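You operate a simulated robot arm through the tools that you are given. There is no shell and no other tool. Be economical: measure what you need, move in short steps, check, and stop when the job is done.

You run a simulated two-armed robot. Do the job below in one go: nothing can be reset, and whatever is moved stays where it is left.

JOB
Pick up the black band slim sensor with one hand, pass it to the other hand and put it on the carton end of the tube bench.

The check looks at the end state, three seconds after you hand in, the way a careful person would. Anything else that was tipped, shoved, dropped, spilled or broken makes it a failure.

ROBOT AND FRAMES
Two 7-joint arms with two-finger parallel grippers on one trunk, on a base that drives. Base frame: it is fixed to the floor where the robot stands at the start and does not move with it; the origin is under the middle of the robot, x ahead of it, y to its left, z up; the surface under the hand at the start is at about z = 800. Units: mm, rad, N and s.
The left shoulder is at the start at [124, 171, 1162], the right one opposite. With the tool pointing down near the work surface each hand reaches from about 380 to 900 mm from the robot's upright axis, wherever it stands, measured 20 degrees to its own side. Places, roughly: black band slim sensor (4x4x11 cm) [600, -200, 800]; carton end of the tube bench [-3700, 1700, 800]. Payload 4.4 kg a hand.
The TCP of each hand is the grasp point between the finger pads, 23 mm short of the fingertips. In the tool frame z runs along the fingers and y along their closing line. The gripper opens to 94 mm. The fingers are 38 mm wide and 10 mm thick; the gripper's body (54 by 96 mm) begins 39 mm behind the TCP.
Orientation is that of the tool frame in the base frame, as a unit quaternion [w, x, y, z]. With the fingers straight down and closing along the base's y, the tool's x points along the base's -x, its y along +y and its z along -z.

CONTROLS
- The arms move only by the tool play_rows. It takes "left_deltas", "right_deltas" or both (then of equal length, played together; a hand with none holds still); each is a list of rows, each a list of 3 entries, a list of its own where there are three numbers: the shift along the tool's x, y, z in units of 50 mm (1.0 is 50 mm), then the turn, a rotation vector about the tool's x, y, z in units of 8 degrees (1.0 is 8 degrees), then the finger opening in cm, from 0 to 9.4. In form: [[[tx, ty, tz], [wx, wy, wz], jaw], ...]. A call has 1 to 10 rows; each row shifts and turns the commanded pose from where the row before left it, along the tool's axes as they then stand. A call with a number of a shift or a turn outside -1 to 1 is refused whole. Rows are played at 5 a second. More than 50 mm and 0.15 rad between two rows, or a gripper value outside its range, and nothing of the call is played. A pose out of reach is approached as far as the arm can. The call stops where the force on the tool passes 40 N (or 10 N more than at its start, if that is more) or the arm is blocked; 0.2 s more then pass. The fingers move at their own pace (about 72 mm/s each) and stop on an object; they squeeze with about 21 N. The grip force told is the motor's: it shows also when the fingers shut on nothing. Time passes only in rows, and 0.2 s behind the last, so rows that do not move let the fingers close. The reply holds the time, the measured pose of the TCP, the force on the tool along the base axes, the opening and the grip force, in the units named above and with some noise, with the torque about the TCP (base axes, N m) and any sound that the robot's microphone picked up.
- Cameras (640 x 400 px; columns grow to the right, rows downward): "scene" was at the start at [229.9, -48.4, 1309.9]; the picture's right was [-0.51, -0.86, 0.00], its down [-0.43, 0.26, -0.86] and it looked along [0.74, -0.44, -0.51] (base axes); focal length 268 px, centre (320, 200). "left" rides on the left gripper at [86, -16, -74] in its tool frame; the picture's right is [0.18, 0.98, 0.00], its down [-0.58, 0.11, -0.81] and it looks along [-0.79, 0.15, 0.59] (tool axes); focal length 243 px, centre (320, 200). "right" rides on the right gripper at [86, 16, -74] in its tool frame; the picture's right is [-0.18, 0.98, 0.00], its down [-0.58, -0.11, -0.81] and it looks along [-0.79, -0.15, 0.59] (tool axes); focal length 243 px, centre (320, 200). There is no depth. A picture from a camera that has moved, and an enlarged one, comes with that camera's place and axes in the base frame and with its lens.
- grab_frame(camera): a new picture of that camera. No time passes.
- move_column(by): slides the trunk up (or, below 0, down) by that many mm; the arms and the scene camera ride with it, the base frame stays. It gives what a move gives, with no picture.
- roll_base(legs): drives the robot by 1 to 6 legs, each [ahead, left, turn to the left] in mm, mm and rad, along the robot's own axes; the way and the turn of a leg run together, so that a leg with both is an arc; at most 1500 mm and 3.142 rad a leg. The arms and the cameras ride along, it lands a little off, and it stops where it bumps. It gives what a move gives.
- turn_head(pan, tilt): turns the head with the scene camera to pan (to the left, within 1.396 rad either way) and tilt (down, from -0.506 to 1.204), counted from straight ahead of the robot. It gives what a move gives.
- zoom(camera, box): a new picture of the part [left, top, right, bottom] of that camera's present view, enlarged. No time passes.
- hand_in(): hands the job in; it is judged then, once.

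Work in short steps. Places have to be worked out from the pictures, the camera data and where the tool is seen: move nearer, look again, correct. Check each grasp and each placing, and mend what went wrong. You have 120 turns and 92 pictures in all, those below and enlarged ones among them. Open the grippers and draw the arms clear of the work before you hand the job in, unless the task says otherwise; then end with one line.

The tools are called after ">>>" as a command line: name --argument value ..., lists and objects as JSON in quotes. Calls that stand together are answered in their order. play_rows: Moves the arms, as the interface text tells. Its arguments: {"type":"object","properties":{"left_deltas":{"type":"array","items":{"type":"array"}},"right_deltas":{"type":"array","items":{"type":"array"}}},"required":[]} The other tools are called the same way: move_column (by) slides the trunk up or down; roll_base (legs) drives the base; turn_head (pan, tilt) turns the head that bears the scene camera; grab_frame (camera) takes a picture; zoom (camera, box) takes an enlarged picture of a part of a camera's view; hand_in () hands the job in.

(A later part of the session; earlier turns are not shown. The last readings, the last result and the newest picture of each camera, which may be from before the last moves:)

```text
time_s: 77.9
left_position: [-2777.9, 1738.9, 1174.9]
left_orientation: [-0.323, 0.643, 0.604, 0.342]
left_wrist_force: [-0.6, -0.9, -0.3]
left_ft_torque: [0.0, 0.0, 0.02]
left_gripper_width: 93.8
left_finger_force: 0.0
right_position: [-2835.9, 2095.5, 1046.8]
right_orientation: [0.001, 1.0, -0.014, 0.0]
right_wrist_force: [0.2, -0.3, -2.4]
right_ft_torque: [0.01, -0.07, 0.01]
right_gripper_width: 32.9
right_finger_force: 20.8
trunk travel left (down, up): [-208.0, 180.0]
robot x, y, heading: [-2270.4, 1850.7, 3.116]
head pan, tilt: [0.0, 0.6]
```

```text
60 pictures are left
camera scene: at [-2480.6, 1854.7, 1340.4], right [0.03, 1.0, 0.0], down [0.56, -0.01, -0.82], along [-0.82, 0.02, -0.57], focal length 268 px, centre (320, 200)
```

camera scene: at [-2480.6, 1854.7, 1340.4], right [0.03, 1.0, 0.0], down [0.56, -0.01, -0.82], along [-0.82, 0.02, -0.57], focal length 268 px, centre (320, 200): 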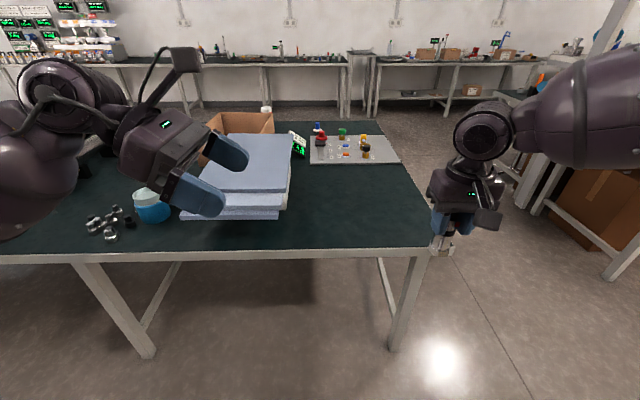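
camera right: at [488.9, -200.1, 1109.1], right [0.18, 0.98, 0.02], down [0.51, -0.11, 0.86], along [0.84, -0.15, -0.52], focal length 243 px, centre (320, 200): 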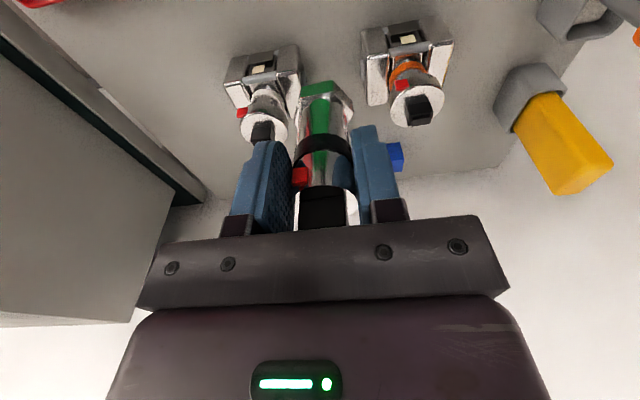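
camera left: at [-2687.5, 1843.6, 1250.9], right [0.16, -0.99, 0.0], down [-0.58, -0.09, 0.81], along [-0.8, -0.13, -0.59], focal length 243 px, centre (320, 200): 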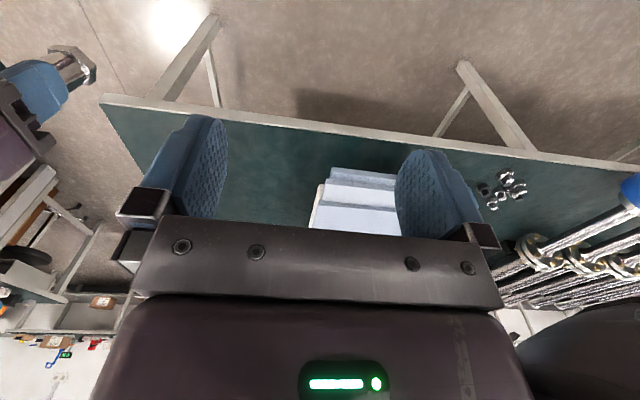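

The left gripper tilts well with its camera up. I finish the tilt to ~80°.

>>> play_rows --left_deltas '[[[0, 0, 0], [0, 1, 0], 9.4], [[0, 0, 0], [0, 1, 0], 9.4], [[0, 0, 0], [0, 1, 0], 9.4], [[0, 0, 0], [0, 0, 0], 9.4]]'

>>> grab_frame --camera "left"

>>> zoom --camera "scene" --box '[380, 120, 540, 280]'

```text
time_s: 78.9
left_position: [-2779.0, 1740.3, 1175.7]
left_orientation: [-0.441, 0.559, 0.523, 0.469]
left_wrist_force: [0.1, -0.2, 0.0]
left_ft_torque: [0.0, -0.05, 0.0]
left_gripper_width: 93.8
left_finger_force: 0.0
right_position: [-2837.2, 2095.6, 1046.2]
right_orientation: [0.0, 1.0, -0.014, -0.002]
right_wrist_force: [-0.5, -0.5, -3.1]
right_ft_torque: [0.03, 0.01, 0.01]
right_gripper_width: 33.3
right_finger_force: 20.5
trunk travel left (down, up): [-208.0, 180.0]
robot x, y, heading: [-2273.7, 1852.0, 3.117]
head pan, tilt: [0.0, 0.6]
```

```text
59 pictures are left
camera left: at [-2796.4, 1682.2, 1274.7], right [0.98, -0.03, 0.18], down [0.05, -0.9, -0.43], along [0.17, 0.44, -0.88], focal length 243 px, centre (320, 200)
```

left: 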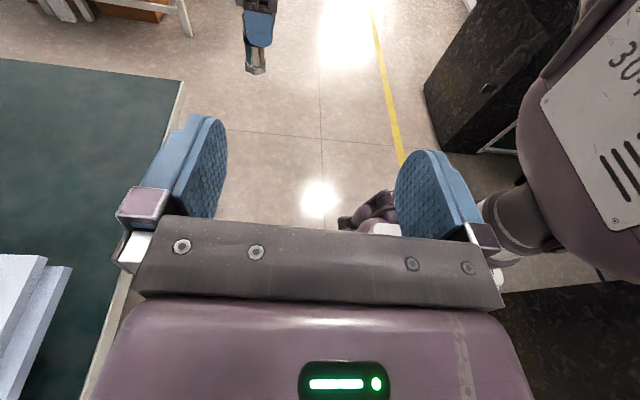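

```text
2.50 times, centred on (460, 200) of scene
camera zoom: at [-2480.2, 1855.2, 1340.5], right [0.03, 1.0, 0.0], down [0.56, -0.02, -0.83], along [-0.82, 0.02, -0.56], focal length 671 px, centre (-30, 200)
```

zoom: 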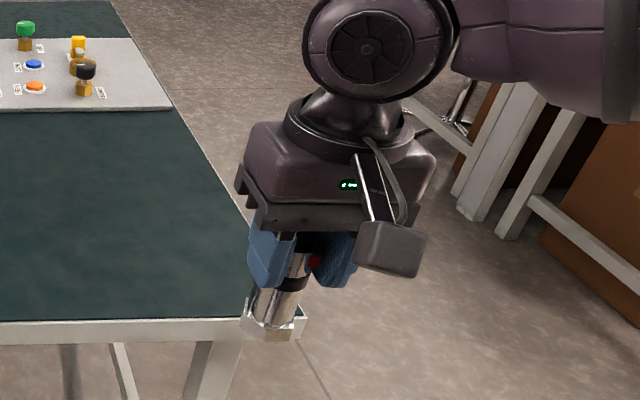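

Both hands look fine. To keep the left camera clear of the right gripper body, I yaw the right hand (with sensor) +88° so its camera goes to the outer side, and tip the left hand 2° further down.

>>> play_rows --right_deltas '[[[0, 0, 0], [0, 0, -1], 1.0], [[0, 0, 0], [0, 0, -1], 1.0], [[0, 0, 0], [0, 0, -1], 1.0], [[0, 0, 0], [0, 0, -1], 1.0], [[0, 0, 0], [0, 0, -1], 1.0], [[0, 0, 0], [0, 0, -1], 1.0], [[0, 0, 0], [0, 0, -1], 1.0], [[0, 0, 0], [0, 0, -1], 1.0], [[0, 0, 0], [0, 0, -1], 1.0], [[0, 0, 0], [0, 0, -1], 1.0]]'

>>> grab_frame --camera "scene"

```text
time_s: 81.1
left_position: [-2777.1, 1739.0, 1174.5]
left_orientation: [-0.441, 0.558, 0.524, 0.468]
left_wrist_force: [0.3, 0.3, -0.6]
left_ft_torque: [0.01, 0.02, -0.03]
left_gripper_width: 94.1
left_finger_force: 0.1
right_position: [-2836.1, 2096.5, 1046.7]
right_orientation: [0.0, 0.773, 0.634, 0.0]
right_wrist_force: [0.2, -0.6, -3.7]
right_ft_torque: [0.01, -0.03, -0.01]
right_gripper_width: 33.0
right_finger_force: 21.2
trunk travel left (down, up): [-208.0, 180.0]
robot x, y, heading: [-2269.0, 1855.6, 3.119]
head pan, tilt: [0.0, 0.6]
```

```text
57 pictures are left
camera scene: at [-2480.4, 1855.1, 1340.4], right [0.03, 1.0, 0.0], down [0.56, -0.02, -0.82], along [-0.82, 0.02, -0.57], focal length 268 px, centre (320, 200)
```

scene: 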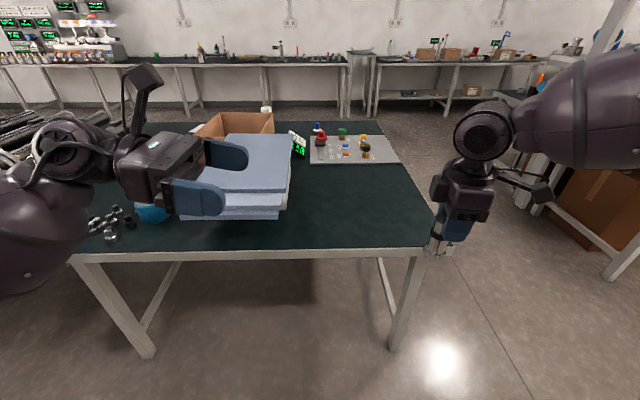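

The right hand yawed well, its camera now outward. I do the last 8° and bring the left hand to a pre-grasp pose 120 mm short of the lower part of the sensor.

>>> play_rows --left_deltas '[[[0, 0, 0], [0, -0.25, 0], 9.4], [[-0.289, -0.231, 0.72], [0, 0, 0], 9.4], [[-0.289, -0.231, 0.72], [0, 0, 0], 9.4], [[-0.289, -0.231, 0.72], [0, 0, 0], 9.4], [[-0.289, -0.231, 0.72], [0, 0, 0], 9.4], [[-0.289, -0.231, 0.72], [0, 0, 0], 9.4], [[-0.289, -0.231, 0.72], [0, 0, 0], 9.4], [[-0.289, -0.231, 0.72], [0, 0, 0], 9.4], [[0, 0, 0], [0, 0, 0], 9.4]]' --right_deltas '[[[0, 0, 0], [0, 0, -1], 1.0], [[0, 0, 0], [0, 0, -0.1], 1.0], [[0, 0, 0], [0, 0, 0], 1.0], [[0, 0, 0], [0, 0, 0], 1.0], [[0, 0, 0], [0, 0, 0], 1.0], [[0, 0, 0], [0, 0, 0], 1.0], [[0, 0, 0], [0, 0, 0], 1.0], [[0, 0, 0], [0, 0, 0], 1.0], [[0, 0, 0], [0, 0, 0], 1.0]]'

>>> grab_frame --camera "left"

>>> grab_frame --camera "scene"

```text
time_s: 83.1
left_position: [-2845.4, 1970.5, 1025.6]
left_orientation: [-0.432, 0.566, 0.532, 0.458]
left_wrist_force: [0.3, 0.5, -1.0]
left_ft_torque: [0.02, 0.01, -0.03]
left_gripper_width: 94.0
left_finger_force: 0.1
right_position: [-2835.8, 2096.3, 1045.9]
right_orientation: [0.0, 0.724, 0.69, 0.0]
right_wrist_force: [0.1, 0.7, -2.8]
right_ft_torque: [0.03, -0.03, 0.0]
right_gripper_width: 32.7
right_finger_force: 20.8
trunk travel left (down, up): [-208.0, 180.0]
robot x, y, heading: [-2270.6, 1853.5, 3.115]
head pan, tilt: [0.0, 0.6]
```

```text
56 pictures are left
camera left: at [-2863.5, 1915.1, 1126.0], right [0.98, -0.02, 0.18], down [0.05, -0.91, -0.4], along [0.17, 0.4, -0.9], focal length 243 px, centre (320, 200)
```

left: 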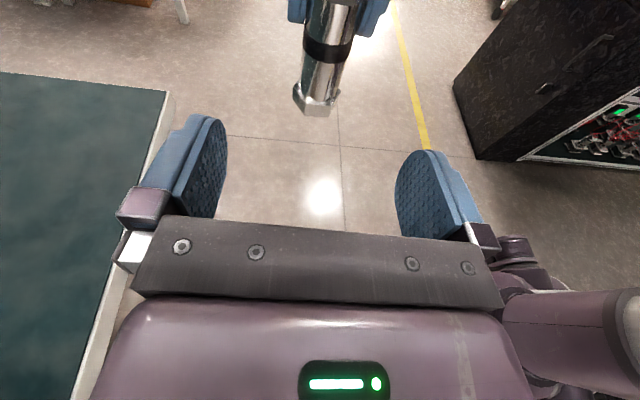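

```text
55 pictures are left
camera scene: at [-2480.1, 1854.6, 1340.5], right [0.03, 1.0, 0.0], down [0.56, -0.01, -0.83], along [-0.82, 0.02, -0.56], focal length 268 px, centre (320, 200)
```

scene: 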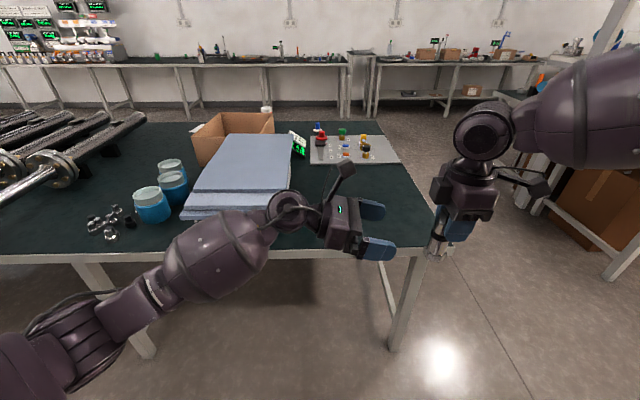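

The sensor is well in line with the left jaw (axis x≈-2833, slight 4 mm offset to correct). I advance the left hand along its fingers by 120 mm.

>>> play_rows --left_deltas '[[[0, 0.08, 0.6], [0, 0, 0], 9.4], [[0, 0, 0.6], [0, 0, 0], 9.4], [[0, 0, 0.6], [0, 0, 0], 9.4], [[0, 0, 0.6], [0, 0, 0], 9.4], [[0, 0, 0], [0, 0, 0], 9.4]]'

>>> grab_frame --camera "left"

>>> zoom --camera "scene" --box '[360, 140, 520, 280]'

```text
time_s: 84.3
left_position: [-2834.0, 2085.5, 998.2]
left_orientation: [-0.43, 0.568, 0.532, 0.458]
left_wrist_force: [-0.6, 0.2, 0.3]
left_ft_torque: [-0.01, 0.01, 0.02]
left_gripper_width: 93.8
left_finger_force: 0.0
right_position: [-2837.2, 2095.8, 1046.8]
right_orientation: [0.0, 0.723, 0.691, -0.001]
right_wrist_force: [0.0, -1.0, -2.1]
right_ft_torque: [0.03, 0.01, -0.03]
right_gripper_width: 32.7
right_finger_force: 21.3
trunk travel left (down, up): [-208.0, 180.0]
robot x, y, heading: [-2272.1, 1850.2, 3.114]
head pan, tilt: [0.0, 0.6]
```

```text
54 pictures are left
camera left: at [-2852.7, 2032.3, 1099.5], right [0.98, -0.02, 0.18], down [0.05, -0.91, -0.4], along [0.17, 0.4, -0.9], focal length 243 px, centre (320, 200)
```

left: 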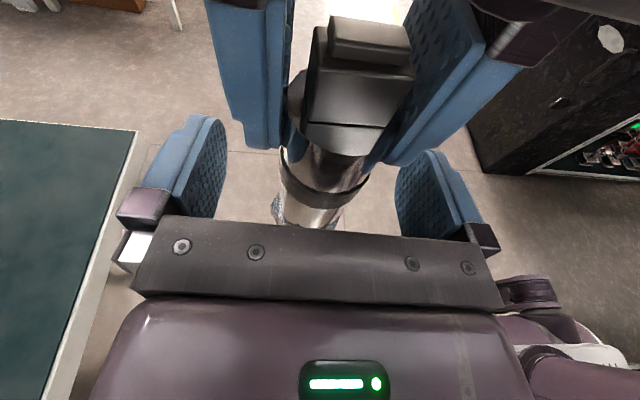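

```text
2.86 times, centred on (440, 210) of scene
camera zoom: at [-2480.4, 1854.7, 1340.4], right [0.03, 1.0, 0.0], down [0.56, -0.01, -0.82], along [-0.82, 0.02, -0.57], focal length 767 px, centre (-23, 171)
```

zoom: 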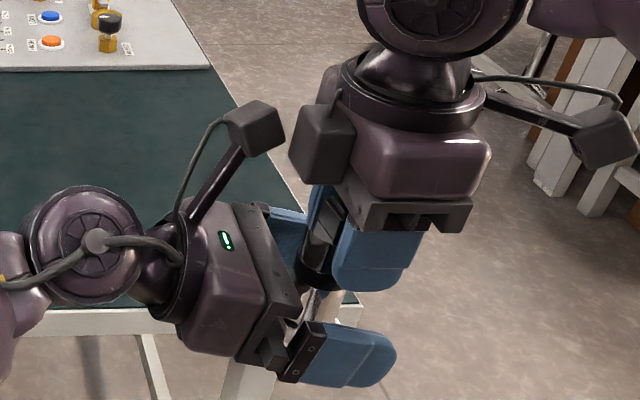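

The sensor's lower body sits between the left pads just under the right fingertips, with nothing touching. I close the left gripper while the right keeps holding.

>>> play_rows --left_deltas '[[[0, 0, 0], [0, 0, 0], 6.0], [[0, 0, 0], [0, 0, 0], 4.0], [[0, 0, 0], [0, 0, 0], 2.5], [[0, 0, 0], [0, 0, 0], 1.0], [[0, 0, 0], [0, 0, 0], 1.0], [[0, 0, 0], [0, 0, 0], 1.0]]' --right_deltas '[[[0, 0, 0], [0, 0, 0], 1.0], [[0, 0, 0], [0, 0, 0], 1.0], [[0, 0, 0], [0, 0, 0], 1.0], [[0, 0, 0], [0, 0, 0], 1.0], [[0, 0, 0], [0, 0, 0], 1.0], [[0, 0, 0], [0, 0, 0], 1.0]]'

>>> grab_frame --camera "left"

>>> grab_frame --camera "right"

```text
time_s: 85.7
left_position: [-2835.5, 2086.3, 999.3]
left_orientation: [-0.432, 0.566, 0.532, 0.458]
left_wrist_force: [-20.4, 6.4, 0.0]
left_ft_torque: [0.03, -1.04, -0.02]
left_gripper_width: 32.3
left_finger_force: 20.6
right_position: [-2834.7, 2096.2, 1045.3]
right_orientation: [0.001, 0.724, 0.69, 0.001]
right_wrist_force: [21.2, -6.2, -0.7]
right_ft_torque: [-0.37, 0.05, 0.25]
right_gripper_width: 33.0
right_finger_force: 20.9
trunk travel left (down, up): [-208.0, 180.0]
robot x, y, heading: [-2268.3, 1846.9, 3.113]
head pan, tilt: [0.0, 0.6]
```

```text
52 pictures are left
camera left: at [-2853.6, 2031.9, 1099.6], right [0.98, -0.02, 0.18], down [0.05, -0.91, -0.4], along [0.17, 0.4, -0.9], focal length 243 px, centre (320, 200)
```

left: 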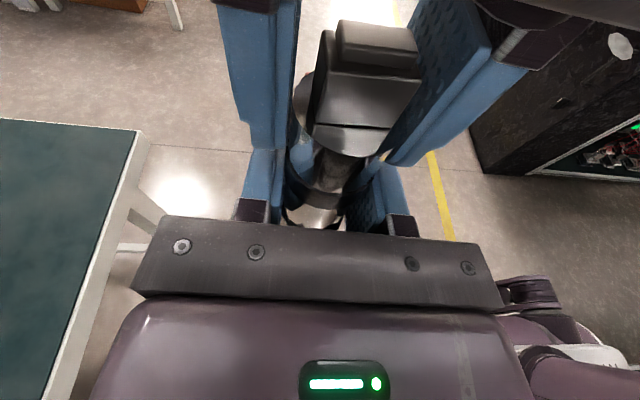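

```text
51 pictures are left
camera right: at [-2816.6, 2181.2, 1120.7], right [0.97, -0.23, 0.0], down [-0.14, -0.58, 0.81], along [-0.18, -0.79, -0.59], focal length 243 px, centre (320, 200)
```

right: 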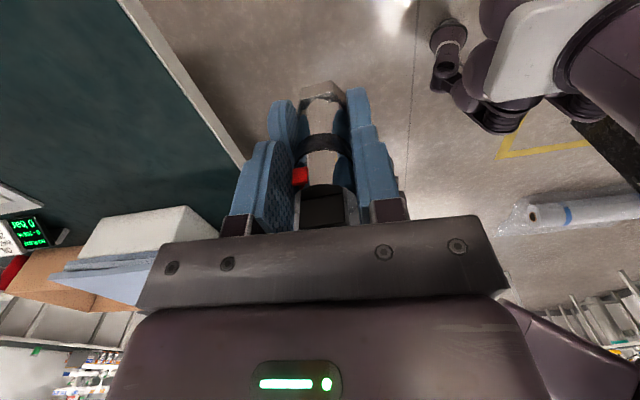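

Both grips hold (32.3 / 33.0 mm), with a 20 N sideways misfit in x. I relieve it by moving the left hand 2 mm toward -x.

>>> play_rows --left_deltas '[[[0, -0.04, 0], [0, 0, 0], 1.0], [[0, 0, 0], [0, 0, 0], 1.0]]'

```text
time_s: 86.3
left_position: [-2835.5, 2086.6, 999.7]
left_orientation: [-0.432, 0.566, 0.532, 0.458]
left_wrist_force: [-14.2, 2.8, 0.6]
left_ft_torque: [0.13, -0.87, -0.04]
left_gripper_width: 32.9
left_finger_force: 20.9
right_position: [-2835.3, 2095.2, 1046.1]
right_orientation: [-0.001, 0.724, 0.69, 0.0]
right_wrist_force: [15.9, -1.6, -1.6]
right_ft_torque: [-0.22, 0.15, 0.18]
right_gripper_width: 33.1
right_finger_force: 20.7
trunk travel left (down, up): [-208.0, 180.0]
robot x, y, heading: [-2271.0, 1852.8, 3.121]
head pan, tilt: [0.0, 0.6]
```

The force dropped to 14 N; another 3 mm should nearly cancel it.

>>> play_rows --left_deltas '[[[0, -0.07, 0], [0, 0, 0], 1.0], [[0, 0, 0], [0, 0, 0], 1.0]]'

```text
time_s: 86.9
left_position: [-2837.5, 2086.8, 999.3]
left_orientation: [-0.431, 0.568, 0.53, 0.459]
left_wrist_force: [8.5, -3.6, 4.2]
left_ft_torque: [0.17, 0.51, -0.07]
left_gripper_width: 31.9
left_finger_force: 20.7
right_position: [-2837.4, 2097.1, 1046.0]
right_orientation: [-0.001, 0.725, 0.689, -0.001]
right_wrist_force: [-9.0, 3.5, -7.7]
right_ft_torque: [0.15, 0.1, -0.13]
right_gripper_width: 33.1
right_finger_force: 20.8
trunk travel left (down, up): [-208.0, 180.0]
robot x, y, heading: [-2269.9, 1852.4, 3.116]
head pan, tilt: [0.0, 0.6]
```

Forces are now small. I open the right gripper partway and check the left keeps the sensor.

>>> play_rows --right_deltas '[[[0, 0, 0], [0, 0, 0], 4.0], [[0, 0, 0], [0, 0, 0], 5.5], [[0, 0, 0], [0, 0, 0], 7.0], [[0, 0, 0], [0, 0, 0], 7.0]]' --left_deltas '[[[0, 0, 0], [0, 0, 0], 1.0], [[0, 0, 0], [0, 0, 0], 1.0], [[0, 0, 0], [0, 0, 0], 1.0], [[0, 0, 0], [0, 0, 0], 1.0]]'

>>> grab_frame --camera "right"

>>> grab_frame --camera "left"

```text
time_s: 87.9
left_position: [-2839.7, 2087.0, 998.3]
left_orientation: [-0.432, 0.567, 0.532, 0.458]
left_wrist_force: [0.1, -0.7, -0.6]
left_ft_torque: [0.01, 0.02, -0.01]
left_gripper_width: 32.6
left_finger_force: 20.7
right_position: [-2836.7, 2095.7, 1045.6]
right_orientation: [0.0, 0.724, 0.69, 0.0]
right_wrist_force: [-0.1, -0.1, 0.2]
right_ft_torque: [0.0, -0.02, 0.0]
right_gripper_width: 70.0
right_finger_force: 0.0
trunk travel left (down, up): [-208.0, 180.0]
robot x, y, heading: [-2270.0, 1849.4, 3.116]
head pan, tilt: [0.0, 0.6]
```

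```text
50 pictures are left
camera right: at [-2817.1, 2181.6, 1121.0], right [0.97, -0.23, 0.0], down [-0.14, -0.58, 0.81], along [-0.19, -0.78, -0.59], focal length 243 px, centre (320, 200)
```

right: 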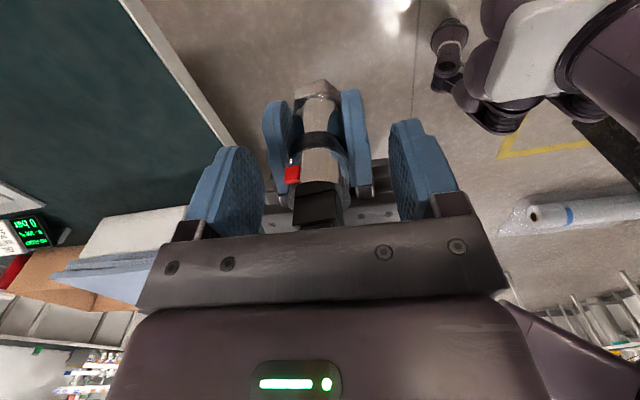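

```text
49 pictures are left
camera left: at [-2857.9, 2032.9, 1100.1], right [0.98, -0.02, 0.18], down [0.05, -0.91, -0.4], along [0.17, 0.4, -0.9], focal length 243 px, centre (320, 200)
```

left: 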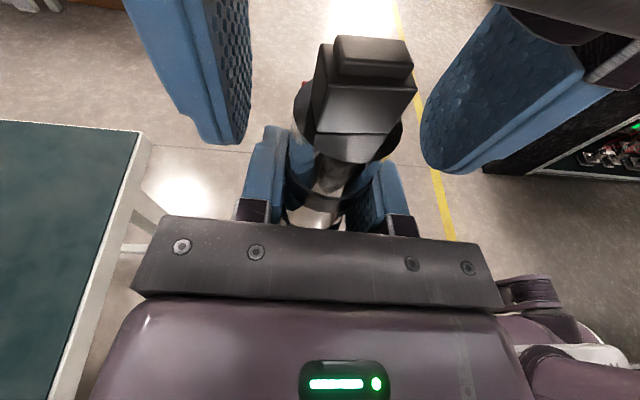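

The sensor stays in the left hand and the right pads are clear. I raise the right hand 130 mm straight up.

>>> play_rows --right_deltas '[[[0, 0, -0.5], [0, 0, 0], 7.0], [[0, 0, -0.7], [0, 0, 0], 7.0], [[0, 0, -0.7], [0, 0, 0], 7.0], [[0, 0, -0.7], [0, 0, 0], 7.0], [[0, 0, 0], [0, 0, 0], 7.0]]' --left_deltas '[[[0, 0, 0], [0, 0, 0], 1.0], [[0, 0, 0], [0, 0, 0], 1.0], [[0, 0, 0], [0, 0, 0], 1.0], [[0, 0, 0], [0, 0, 0], 1.0], [[0, 0, 0], [0, 0, 0], 1.0]]'

>>> zoom --camera "scene" --box '[360, 100, 540, 280]'

>>> grab_frame --camera "right"

```text
time_s: 89.1
left_position: [-2840.5, 2087.6, 998.1]
left_orientation: [-0.431, 0.567, 0.532, 0.459]
left_wrist_force: [0.4, 1.2, -1.0]
left_ft_torque: [-0.01, 0.02, 0.04]
left_gripper_width: 32.6
left_finger_force: 21.0
right_position: [-2837.2, 2096.7, 1176.2]
right_orientation: [0.0, 0.724, 0.69, 0.0]
right_wrist_force: [-0.4, -0.4, 0.0]
right_ft_torque: [-0.02, 0.0, 0.01]
right_gripper_width: 70.2
right_finger_force: 0.1
trunk travel left (down, up): [-208.0, 180.0]
robot x, y, heading: [-2269.9, 1853.9, 3.115]
head pan, tilt: [0.0, 0.6]
```

```text
2.22 times, centred on (450, 190) of scene
camera zoom: at [-2481.0, 1855.3, 1340.2], right [0.03, 1.0, 0.0], down [0.57, -0.02, -0.82], along [-0.82, 0.02, -0.57], focal length 596 px, centre (31, 222)
```

zoom: 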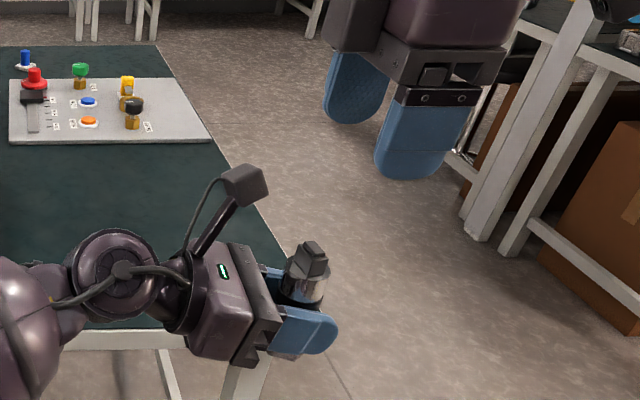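

```text
47 pictures are left
camera right: at [-2817.9, 2182.3, 1251.5], right [0.97, -0.23, 0.0], down [-0.14, -0.58, 0.81], along [-0.19, -0.78, -0.59], focal length 243 px, centre (320, 200)
```

right: 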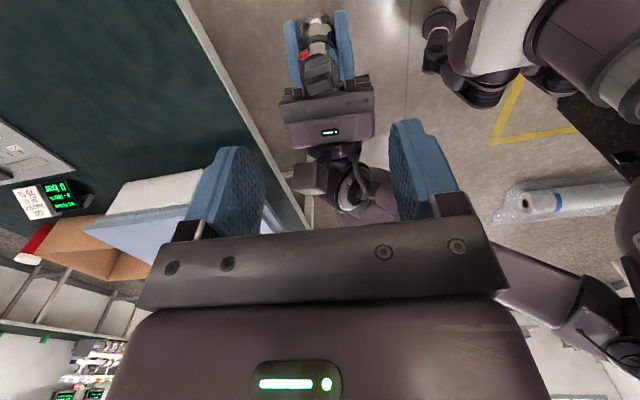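

Handover succeeded; the left hand holds the sensor upright. Before driving round to the bench end, I look right to check the floor there.

>>> turn_head --pan -1.2 --tilt 0.5

>>> grab_frame --camera "scene"

```text
time_s: 90.5
left_position: [-2838.9, 2087.4, 1000.4]
left_orientation: [-0.431, 0.567, 0.532, 0.458]
left_wrist_force: [0.1, 0.1, -0.3]
left_ft_torque: [0.01, -0.02, 0.0]
left_gripper_width: 32.8
left_finger_force: 21.0
right_position: [-2835.4, 2096.5, 1175.8]
right_orientation: [0.0, 0.724, 0.69, 0.001]
right_wrist_force: [-0.1, 0.3, -0.3]
right_ft_torque: [0.02, -0.01, 0.01]
right_gripper_width: 69.8
right_finger_force: 0.0
trunk travel left (down, up): [-208.0, 180.0]
robot x, y, heading: [-2266.6, 1854.3, 3.119]
head pan, tilt: [-1.201, 0.499]
```

```text
46 pictures are left
camera scene: at [-2422.8, 1938.3, 1349.5], right [0.94, 0.34, 0.0], down [0.16, -0.45, -0.88], along [-0.3, 0.83, -0.48], focal length 268 px, centre (320, 200)
```

scene: 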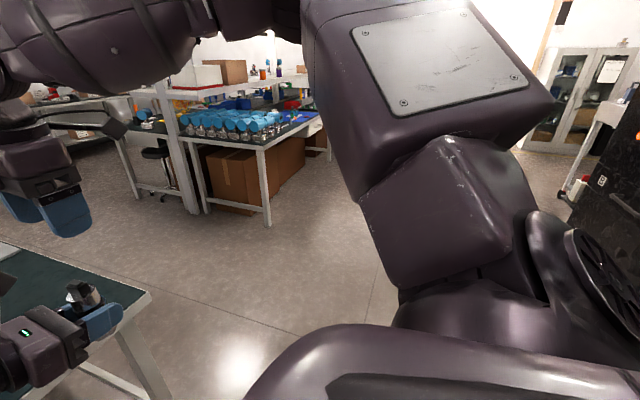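

The floor right of here is clear up to y≈3600. I strafe right ~800, turn left to face -y, and strafe right to bring the hand over the bench end.

>>> roll_base --legs '[[0, -810, 0], [0, 0, 1.595], [0, -400, 0]]'

>>> turn_head --pan -0.2 --tilt 0.6

>>> grab_frame --camera "scene"

```text
time_s: 105.5
left_position: [-2866.2, 2087.3, 998.8]
left_orientation: [-0.629, 0.015, 0.778, 0.011]
left_wrist_force: [0.8, 0.0, -0.8]
left_ft_torque: [-0.01, 0.05, 0.03]
left_gripper_width: 32.3
left_finger_force: 20.8
right_position: [-2877.4, 2091.7, 1177.2]
right_orientation: [0.0, 0.012, 1.0, 0.0]
right_wrist_force: [0.7, -0.3, -0.1]
right_ft_torque: [0.01, 0.02, 0.0]
right_gripper_width: 69.9
right_finger_force: 0.0
trunk travel left (down, up): [-208.0, 180.0]
robot x, y, heading: [-2650.1, 2662.4, -1.571]
head pan, tilt: [-1.201, 0.499]
```

```text
time_s: 106.8
left_position: [-2866.2, 2088.4, 998.6]
left_orientation: [-0.629, 0.016, 0.777, 0.012]
left_wrist_force: [0.1, 0.5, 0.4]
left_ft_torque: [0.04, 0.03, 0.0]
left_gripper_width: 32.4
left_finger_force: 21.6
right_position: [-2876.7, 2090.6, 1177.9]
right_orientation: [0.0, 0.012, 1.0, 0.0]
right_wrist_force: [0.5, 0.8, 0.2]
right_ft_torque: [0.0, 0.03, 0.02]
right_gripper_width: 70.3
right_finger_force: 0.1
trunk travel left (down, up): [-208.0, 180.0]
robot x, y, heading: [-2646.4, 2663.1, -1.572]
head pan, tilt: [-0.201, 0.6]
```

```text
45 pictures are left
camera scene: at [-2664.3, 2453.0, 1340.4], right [-0.98, 0.2, 0.0], down [0.11, 0.55, -0.83], along [-0.17, -0.81, -0.56], focal length 268 px, centre (320, 200)
```

scene: 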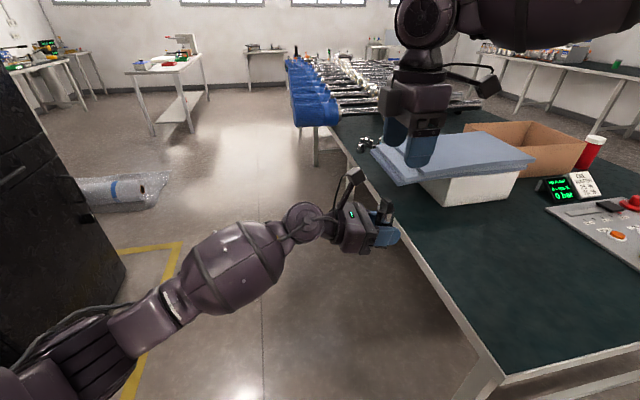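

The bench surface triangulates to z≈745, front edge x≈-3070, end y≈2275. I strafe right 340 mm so the sensor is over about [-3216, 2090], and look again.

>>> roll_base --legs '[[0, -345, 0]]'

>>> play_rows --right_deltas '[[[0.9, 0, 0], [0, 0, 0], 7.0], [[0.9, 0, 0], [0, 0, 0], 7.0], [[0.9, 0, 0], [0, 0, 0], 7.0], [[0, 0, 0], [0, 0, 0], 7.0]]'

>>> grab_frame --camera "scene"

>>> grab_frame --camera "left"

```text
time_s: 110.4
left_position: [-3211.4, 2087.3, 999.3]
left_orientation: [-0.629, 0.015, 0.777, 0.011]
left_wrist_force: [-0.7, -0.4, -0.4]
left_ft_torque: [-0.02, -0.02, -0.04]
left_gripper_width: 32.3
left_finger_force: 21.0
right_position: [-3221.5, 2091.0, 1176.9]
right_orientation: [0.0, 0.01, 1.0, 0.0]
right_wrist_force: [0.1, 0.5, -0.4]
right_ft_torque: [0.02, -0.01, 0.01]
right_gripper_width: 70.0
right_finger_force: 0.0
trunk travel left (down, up): [-208.0, 180.0]
robot x, y, heading: [-2989.9, 2666.4, -1.572]
head pan, tilt: [-0.201, 0.6]
```

```text
time_s: 111.4
left_position: [-3212.3, 2087.9, 998.3]
left_orientation: [-0.629, 0.013, 0.778, 0.01]
left_wrist_force: [0.4, -0.5, 0.3]
left_ft_torque: [-0.01, 0.01, 0.0]
left_gripper_width: 32.1
left_finger_force: 20.9
right_position: [-3356.3, 2094.2, 1177.5]
right_orientation: [0.0, 0.01, 1.0, 0.0]
right_wrist_force: [0.9, 0.3, -0.6]
right_ft_torque: [0.03, 0.02, 0.03]
right_gripper_width: 70.0
right_finger_force: 0.1
trunk travel left (down, up): [-208.0, 180.0]
robot x, y, heading: [-2990.5, 2667.6, -1.573]
head pan, tilt: [-0.201, 0.6]
```

```text
44 pictures are left
camera scene: at [-3008.8, 2452.9, 1340.3], right [-0.98, 0.2, 0.0], down [0.11, 0.55, -0.82], along [-0.16, -0.81, -0.57], focal length 268 px, centre (320, 200)
```

scene: 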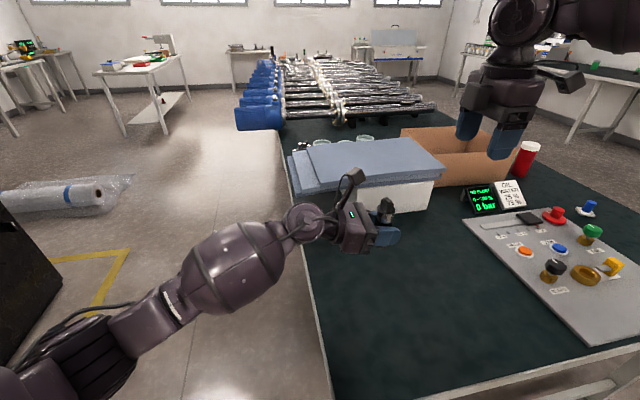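

```text
43 pictures are left
camera left: at [-3155.9, 2069.7, 1099.9], right [0.0, 0.98, 0.18], down [0.91, 0.08, -0.4], along [-0.41, 0.16, -0.9], focal length 243 px, centre (320, 200)
```

left: 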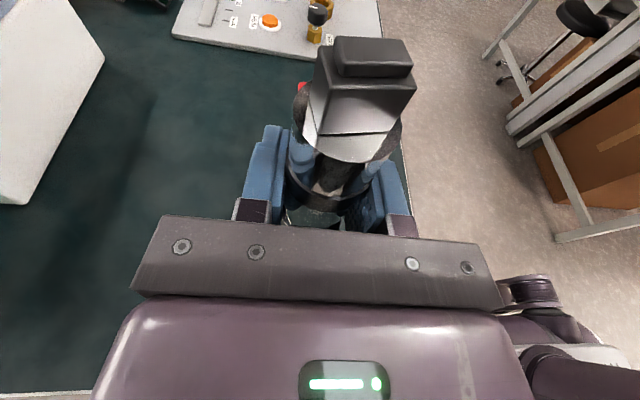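

The patch under the sensor is clear (crate to the left, control panel well beyond). I lower the left hand by ~175 mm in the air and look.

>>> play_rows --left_deltas '[[[-0.86, 0, 0.184], [0, 0, 0], 1.0], [[-0.86, 0, 0.184], [0, 0, 0], 1.0], [[-0.86, 0, 0.184], [0, 0, 0], 1.0], [[-0.86, 0, 0.184], [0, 0, 0], 1.0], [[0, 0, 0], [0, 0, 0], 1.0]]'

>>> turn_head --pan -0.2 --tilt 0.85

>>> grab_frame --camera "scene"

```text
time_s: 112.6
left_position: [-3213.6, 2089.0, 824.1]
left_orientation: [-0.629, 0.015, 0.777, 0.011]
left_wrist_force: [1.0, -0.6, 0.1]
left_ft_torque: [-0.04, 0.04, -0.02]
left_gripper_width: 32.1
left_finger_force: 20.6
right_position: [-3356.6, 2095.3, 1176.8]
right_orientation: [0.0, 0.01, 1.0, 0.0]
right_wrist_force: [0.4, 0.4, -0.2]
right_ft_torque: [0.01, 0.03, 0.0]
right_gripper_width: 70.0
right_finger_force: 0.0
trunk travel left (down, up): [-208.0, 180.0]
robot x, y, heading: [-2993.1, 2662.7, -1.571]
head pan, tilt: [-0.201, 0.6]
```

```text
time_s: 113.4
left_position: [-3214.6, 2089.0, 822.5]
left_orientation: [-0.629, 0.014, 0.778, 0.011]
left_wrist_force: [0.3, -0.1, 0.3]
left_ft_torque: [0.0, 0.04, 0.02]
left_gripper_width: 32.4
left_finger_force: 21.2
right_position: [-3356.9, 2093.8, 1178.2]
right_orientation: [0.0, 0.01, 1.0, 0.0]
right_wrist_force: [0.9, -0.1, 0.4]
right_ft_torque: [0.01, 0.02, -0.01]
right_gripper_width: 69.7
right_finger_force: 0.0
trunk travel left (down, up): [-208.0, 180.0]
robot x, y, heading: [-2992.9, 2661.3, -1.569]
head pan, tilt: [-0.201, 0.85]
```

```text
42 pictures are left
camera scene: at [-3007.5, 2463.2, 1319.6], right [-0.98, 0.2, 0.0], down [0.15, 0.74, -0.66], along [-0.13, -0.65, -0.75], focal length 268 px, centre (320, 200)
```

scene: 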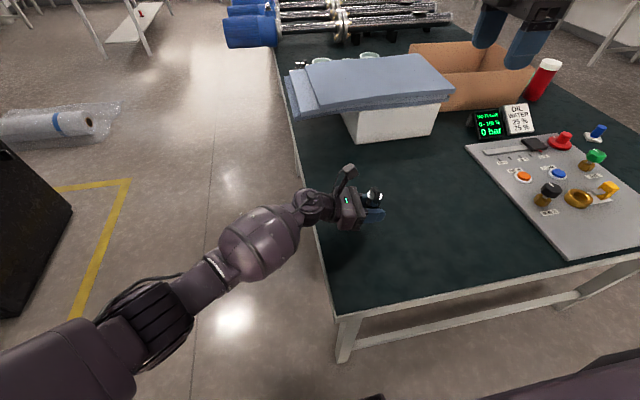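

The hand is low over the patch with the forearm outside the bench edge. I zoom to judge the remaining gap.

>>> zoom --camera "scene" --box '[280, 150, 420, 290]'

>>> grab_frame --camera "right"

```text
2.86 times, centred on (350, 220) of scene
camera zoom: at [-3007.5, 2463.2, 1319.6], right [-0.98, 0.2, 0.0], down [0.15, 0.74, -0.66], along [-0.13, -0.65, -0.75], focal length 767 px, centre (234, 143)
```

zoom: 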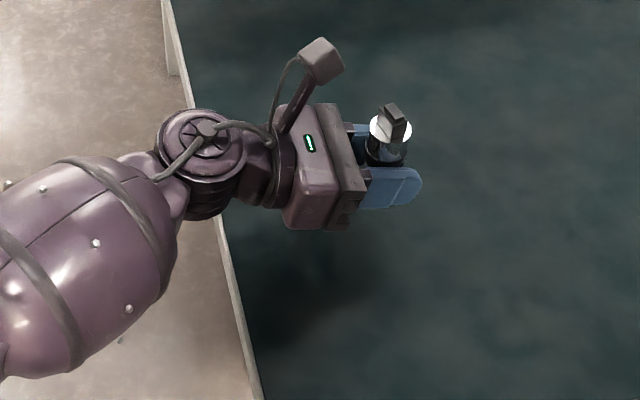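

```text
40 pictures are left
camera right: at [-3444.5, 2112.3, 1252.8], right [0.21, 0.98, 0.0], down [0.58, -0.12, 0.81], along [0.79, -0.17, -0.59], focal length 243 px, centre (320, 200)
```

right: 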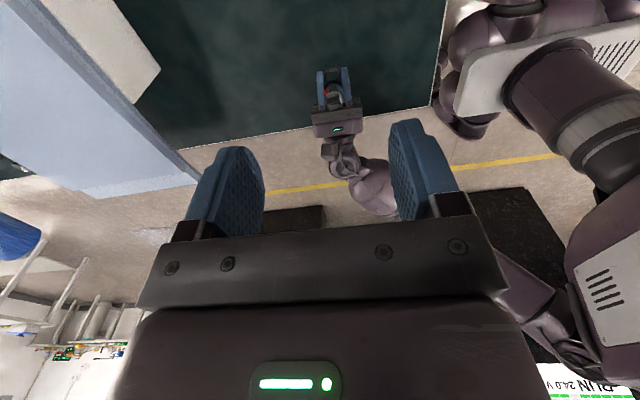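

I descend in small steps, watching the force: first 20 mm.

>>> play_rows --left_deltas '[[[-0.078, 0, 0.017], [0, 0, 0], 1.0], [[-0.078, 0, 0.017], [0, 0, 0], 1.0], [[-0.078, 0, 0.017], [0, 0, 0], 1.0], [[-0.078, 0, 0.017], [0, 0, 0], 1.0], [[-0.078, 0, 0.017], [0, 0, 0], 1.0]]'

>>> grab_frame --camera "left"

```text
time_s: 114.6
left_position: [-3213.2, 2089.2, 803.9]
left_orientation: [-0.629, 0.014, 0.777, 0.011]
left_wrist_force: [0.9, 0.1, 0.6]
left_ft_torque: [0.0, 0.05, -0.02]
left_gripper_width: 32.2
left_finger_force: 21.3
right_position: [-3356.9, 2095.3, 1177.9]
right_orientation: [0.0, 0.01, 1.0, 0.0]
right_wrist_force: [0.3, 0.6, 0.2]
right_ft_torque: [-0.02, 0.01, -0.01]
right_gripper_width: 70.0
right_finger_force: 0.1
trunk travel left (down, up): [-208.0, 180.0]
robot x, y, heading: [-2989.3, 2664.7, -1.572]
head pan, tilt: [-0.201, 0.85]
```

```text
39 pictures are left
camera left: at [-3157.5, 2069.7, 904.0], right [0.0, 0.98, 0.18], down [0.91, 0.08, -0.4], along [-0.41, 0.16, -0.9], focal length 243 px, centre (320, 200)
```

left: 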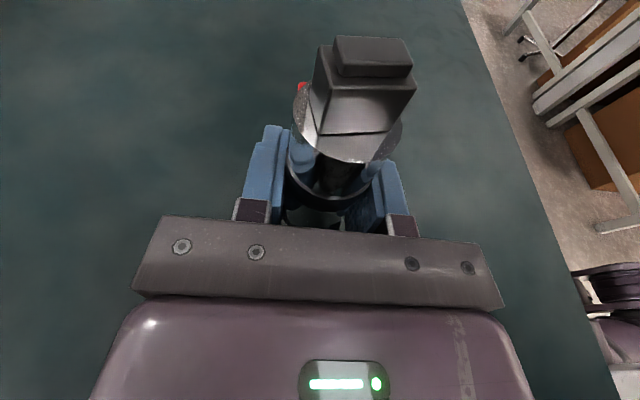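

No contact yet at TCP z=804; table is estimated at ~750. I continue in 3 mm rows.

>>> play_rows --left_deltas '[[[-0.059, 0, 0.0127], [0, 0, 0], 1.0], [[-0.059, 0, 0.0127], [0, 0, 0], 1.0], [[-0.059, 0, 0.0127], [0, 0, 0], 1.0], [[-0.059, 0, 0.0127], [0, 0, 0], 1.0]]'

```text
time_s: 115.6
left_position: [-3212.2, 2088.1, 791.3]
left_orientation: [-0.629, 0.014, 0.777, 0.011]
left_wrist_force: [-0.9, 0.1, -0.3]
left_ft_torque: [-0.03, 0.04, 0.0]
left_gripper_width: 32.2
left_finger_force: 20.9
right_position: [-3357.0, 2095.0, 1177.8]
right_orientation: [0.0, 0.011, 1.0, 0.0]
right_wrist_force: [-0.4, -0.6, -0.7]
right_ft_torque: [0.02, 0.0, 0.0]
right_gripper_width: 70.2
right_finger_force: 0.1
trunk travel left (down, up): [-208.0, 180.0]
robot x, y, heading: [-2989.8, 2664.6, -1.571]
head pan, tilt: [-0.201, 0.85]
```

Still free. I continue down another 8 mm in 2 mm rows.

>>> play_rows --left_deltas '[[[-0.039, 0, 0.0084], [0, 0, 0], 1.0], [[-0.039, 0, 0.0084], [0, 0, 0], 1.0], [[-0.039, 0, 0.0084], [0, 0, 0], 1.0], [[-0.039, 0, 0.0084], [0, 0, 0], 1.0]]'

>>> zoom --camera "scene" --box '[300, 170, 400, 250]'

```text
time_s: 116.6
left_position: [-3213.0, 2088.5, 787.4]
left_orientation: [-0.63, 0.015, 0.776, 0.009]
left_wrist_force: [6.1, 4.4, 17.8]
left_ft_torque: [0.46, -1.35, 0.18]
left_gripper_width: 32.1
left_finger_force: 20.4
right_position: [-3354.8, 2095.6, 1180.5]
right_orientation: [0.0, 0.01, 1.0, -0.001]
right_wrist_force: [-0.5, 0.3, -0.5]
right_ft_torque: [0.01, -0.04, 0.01]
right_gripper_width: 69.5
right_finger_force: 0.0
trunk travel left (down, up): [-208.0, 180.0]
robot x, y, heading: [-2994.7, 2666.5, -1.572]
head pan, tilt: [-0.201, 0.85]
```

```text
5.00 times, centred on (350, 210) of scene
camera zoom: at [-3006.5, 2465.3, 1320.3], right [-0.98, 0.2, 0.0], down [0.15, 0.74, -0.66], along [-0.13, -0.65, -0.75], focal length 1342 px, centre (170, 150)
```

zoom: 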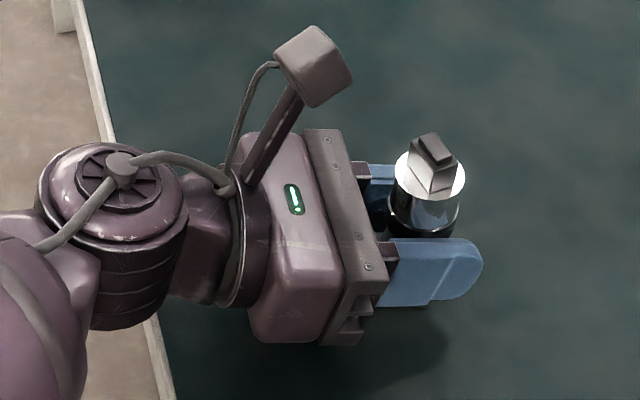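

Contact of 18 N, but the torque (-1.35 Nm) places it ~60 mm behind the TCP — the wrist flange, not (only) the sensor foot. I raise the left hand 3 mm and bring the right hand down nearby to use its camera for a side view of the foot.

>>> play_rows --left_deltas '[[[0.059, 0, -0.0127], [0, 0, 0], 1.0], [[0, 0, 0], [0, 0, 0], 1.0], [[0, 0, 0], [0, 0, 0], 1.0], [[0, 0, 0], [0, 0, 0], 1.0], [[0, 0, 0], [0, 0, 0], 1.0], [[0, 0, 0], [0, 0, 0], 1.0], [[0, 0, 0], [0, 0, 0], 1.0], [[0, 0, 0], [0, 0, 0], 1.0]]' --right_deltas '[[[-0.07, 0, 0.79], [0, 0, 0], 7.0], [[-0.07, 0, 0.79], [0, 0, 0], 7.0], [[-0.07, 0, 0.79], [0, 0, 0], 7.0], [[-0.07, 0, 0.79], [0, 0, 0], 7.0], [[-0.07, 0, 0.79], [0, 0, 0], 7.0], [[-0.07, 0, 0.79], [0, 0, 0], 7.0], [[-0.07, 0, 0.79], [0, 0, 0], 7.0], [[0, 0, 0], [0, 0, 0], 7.0]]'

>>> grab_frame --camera "right"

```text
time_s: 118.4
left_position: [-3212.5, 2087.8, 787.8]
left_orientation: [-0.629, 0.015, 0.777, 0.01]
left_wrist_force: [-1.0, -2.8, 11.9]
left_ft_torque: [0.1, -0.73, -0.12]
left_gripper_width: 32.2
left_finger_force: 21.0
right_position: [-3337.8, 2104.8, 913.0]
right_orientation: [0.001, 0.01, 1.0, -0.001]
right_wrist_force: [0.1, 0.2, -0.2]
right_ft_torque: [-0.03, 0.0, -0.01]
right_gripper_width: 70.1
right_finger_force: 0.0
right hand out of reach, approached as far as the arm can: row 7
trunk travel left (down, up): [-208.0, 180.0]
robot x, y, heading: [-2991.1, 2665.6, -1.566]
head pan, tilt: [-0.201, 0.85]
```

```text
37 pictures are left
camera right: at [-3426.4, 2122.5, 988.5], right [0.2, 0.98, 0.0], down [0.58, -0.12, 0.81], along [0.79, -0.17, -0.59], focal length 243 px, centre (320, 200)
```

right: 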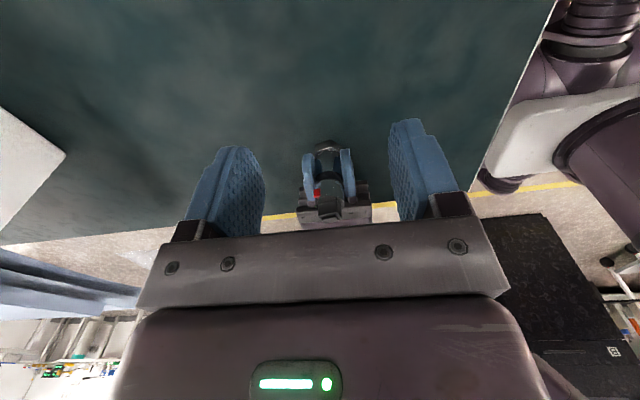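

Still 12 N. I zoom the right view onto the foot and see whether it touches the bench.

>>> zoom --camera "right" --box '[270, 110, 390, 230]'

```text
3.33 times, centred on (330, 170) of right
camera zoom: at [-3426.4, 2122.5, 988.5], right [0.2, 0.98, 0.0], down [0.58, -0.12, 0.81], along [0.79, -0.17, -0.59], focal length 809 px, centre (287, 300)
```

zoom: 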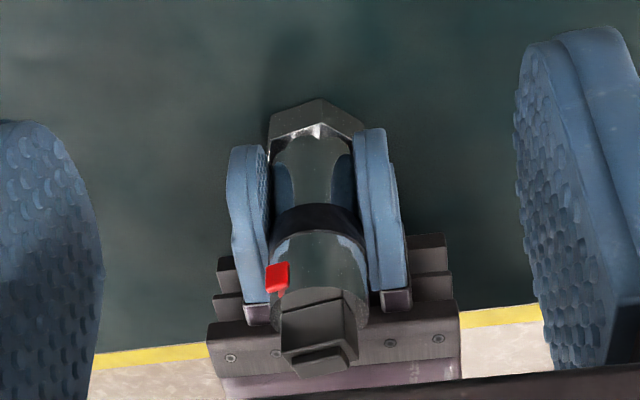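

The foot looks upright but a box under the left gripper seems to touch first, leaving the foot a few mm up. I lift 8 mm, pitch the hand 5° further down to raise that box, then descend again in small steps.

>>> play_rows --left_deltas '[[[0.157, 0, -0.034], [0, 0, 0], 1.0], [[0, 0, 0], [0, -0.625, 0], 1.0], [[0, 0, 0], [0, 0, 0], 1.0]]' --right_deltas '[[[0, 0, -0.2], [0, 0, 0], 7.0], [[0, 0, 0], [0, 0, 0], 7.0], [[0, 0, 0], [0, 0, 0], 7.0]]'

>>> zoom --camera "right" --box '[270, 110, 390, 230]'

```text
time_s: 119.2
left_position: [-3212.6, 2088.7, 795.9]
left_orientation: [-0.594, 0.015, 0.804, 0.011]
left_wrist_force: [0.5, 1.3, 0.3]
left_ft_torque: [0.01, 0.0, -0.01]
left_gripper_width: 32.0
left_finger_force: 20.5
right_position: [-3338.7, 2103.8, 922.6]
right_orientation: [0.0, 0.01, 1.0, 0.0]
right_wrist_force: [0.4, -0.4, 0.3]
right_ft_torque: [0.01, -0.05, 0.0]
right_gripper_width: 69.8
right_finger_force: 0.0
trunk travel left (down, up): [-208.0, 180.0]
robot x, y, heading: [-2992.0, 2662.4, -1.571]
head pan, tilt: [-0.201, 0.85]
```

```text
3.33 times, centred on (330, 170) of right
camera zoom: at [-3426.5, 2122.0, 997.7], right [0.21, 0.98, 0.0], down [0.58, -0.12, 0.81], along [0.79, -0.17, -0.59], focal length 809 px, centre (287, 300)
```

zoom: 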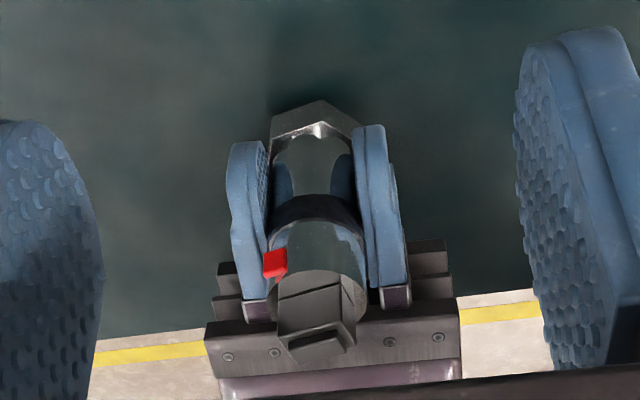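

Pitch is now 17°. I descend: 6 mm, then 1.5 mm rows, and read the contact.

>>> play_rows --left_deltas '[[[-0.057, 0, 0.0176], [0, 0, 0], 1.0], [[-0.057, 0, 0.0176], [0, 0, 0], 1.0], [[-0.029, 0, 0.0088], [0, 0, 0], 1.0], [[-0.029, 0, 0.0088], [0, 0, 0], 1.0], [[0, 0, 0], [0, 0, 0], 1.0]]'

```text
time_s: 120.4
left_position: [-3213.7, 2087.7, 788.7]
left_orientation: [-0.595, 0.015, 0.803, 0.008]
left_wrist_force: [3.2, -0.8, 12.2]
left_ft_torque: [0.06, 0.07, -0.02]
left_gripper_width: 32.1
left_finger_force: 20.8
right_position: [-3338.3, 2105.1, 924.1]
right_orientation: [0.0, 0.011, 1.0, -0.001]
right_wrist_force: [0.2, -1.0, 0.0]
right_ft_torque: [0.01, 0.0, 0.0]
right_gripper_width: 70.2
right_finger_force: 0.0
trunk travel left (down, up): [-208.0, 180.0]
robot x, y, heading: [-2991.3, 2665.5, -1.57]
head pan, tilt: [-0.201, 0.85]
```

Now the contact is at the sensor foot (torque ≈ 0), with a 5° lean. The gap before was only ~1–2 mm, so I lift 2.5 mm, take back 3° of the pitch, and touch down again.

>>> play_rows --left_deltas '[[[0.048, 0, -0.0147], [0, 0, 0], 1.0], [[0, 0, 0], [0, 0.375, 0], 1.0], [[-0.029, 0, 0.0077], [0, 0, 0], 1.0], [[-0.019, 0, 0.005], [0, 0, 0], 1.0], [[0, 0, 0], [0, 0, 0], 1.0]]'

```text
time_s: 121.6
left_position: [-3212.5, 2089.1, 787.6]
left_orientation: [-0.617, 0.015, 0.787, 0.01]
left_wrist_force: [4.0, 2.1, 12.1]
left_ft_torque: [0.17, 0.08, -0.05]
left_gripper_width: 32.1
left_finger_force: 21.7
right_position: [-3338.5, 2104.8, 924.1]
right_orientation: [0.0, 0.01, 1.0, 0.0]
right_wrist_force: [0.1, 0.5, 0.8]
right_ft_torque: [-0.04, 0.01, -0.01]
right_gripper_width: 70.0
right_finger_force: 0.0
trunk travel left (down, up): [-208.0, 180.0]
robot x, y, heading: [-2992.2, 2665.4, -1.57]
head pan, tilt: [-0.201, 0.85]
```

Foot contact again with only ~2° lean (12 N). I open the left gripper.

>>> play_rows --left_deltas '[[[0, 0, 0], [0, 0, 0], 3.4], [[0, 0, 0], [0, 0, 0], 3.8], [[0, 0, 0], [0, 0, 0], 5.0], [[0, 0, 0], [0, 0, 0], 7.0], [[0, 0, 0], [0, 0, 0], 8.0], [[0, 0, 0], [0, 0, 0], 8.0]]'

>>> zoom --camera "right" --box '[260, 110, 400, 230]'

>>> grab_frame --camera "left"

```text
time_s: 123.0
left_position: [-3213.3, 2088.0, 785.6]
left_orientation: [-0.615, 0.015, 0.788, 0.01]
left_wrist_force: [0.2, 0.8, 0.3]
left_ft_torque: [0.01, -0.01, 0.04]
left_gripper_width: 80.2
left_finger_force: 0.0
right_position: [-3339.1, 2104.3, 922.6]
right_orientation: [0.0, 0.011, 1.0, 0.0]
right_wrist_force: [-0.3, -0.3, 0.3]
right_ft_torque: [0.03, -0.02, 0.02]
right_gripper_width: 69.9
right_finger_force: 0.0
trunk travel left (down, up): [-208.0, 180.0]
robot x, y, heading: [-2989.7, 2665.6, -1.574]
head pan, tilt: [-0.201, 0.85]
```

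```text
3.33 times, centred on (330, 170) of right
camera zoom: at [-3426.6, 2122.1, 997.7], right [0.21, 0.98, 0.0], down [0.58, -0.12, 0.81], along [0.79, -0.17, -0.59], focal length 809 px, centre (287, 300)
```

zoom: 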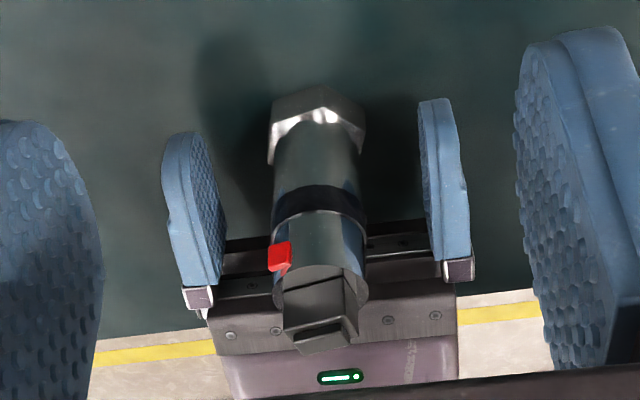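

```text
33 pictures are left
camera left: at [-3160.9, 2070.0, 888.3], right [-0.01, 0.98, 0.18], down [0.93, 0.08, -0.37], along [-0.38, 0.16, -0.91], focal length 243 px, centre (320, 200)
```

left: 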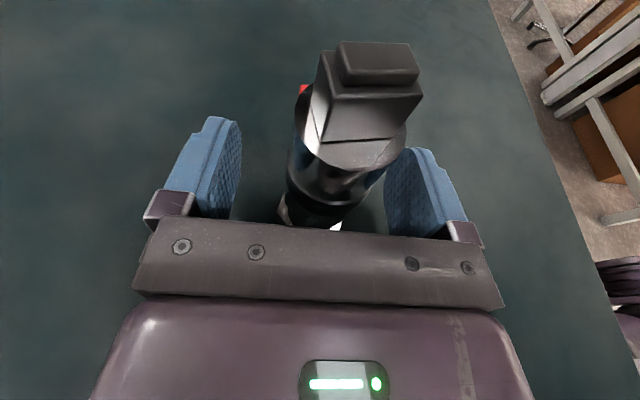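

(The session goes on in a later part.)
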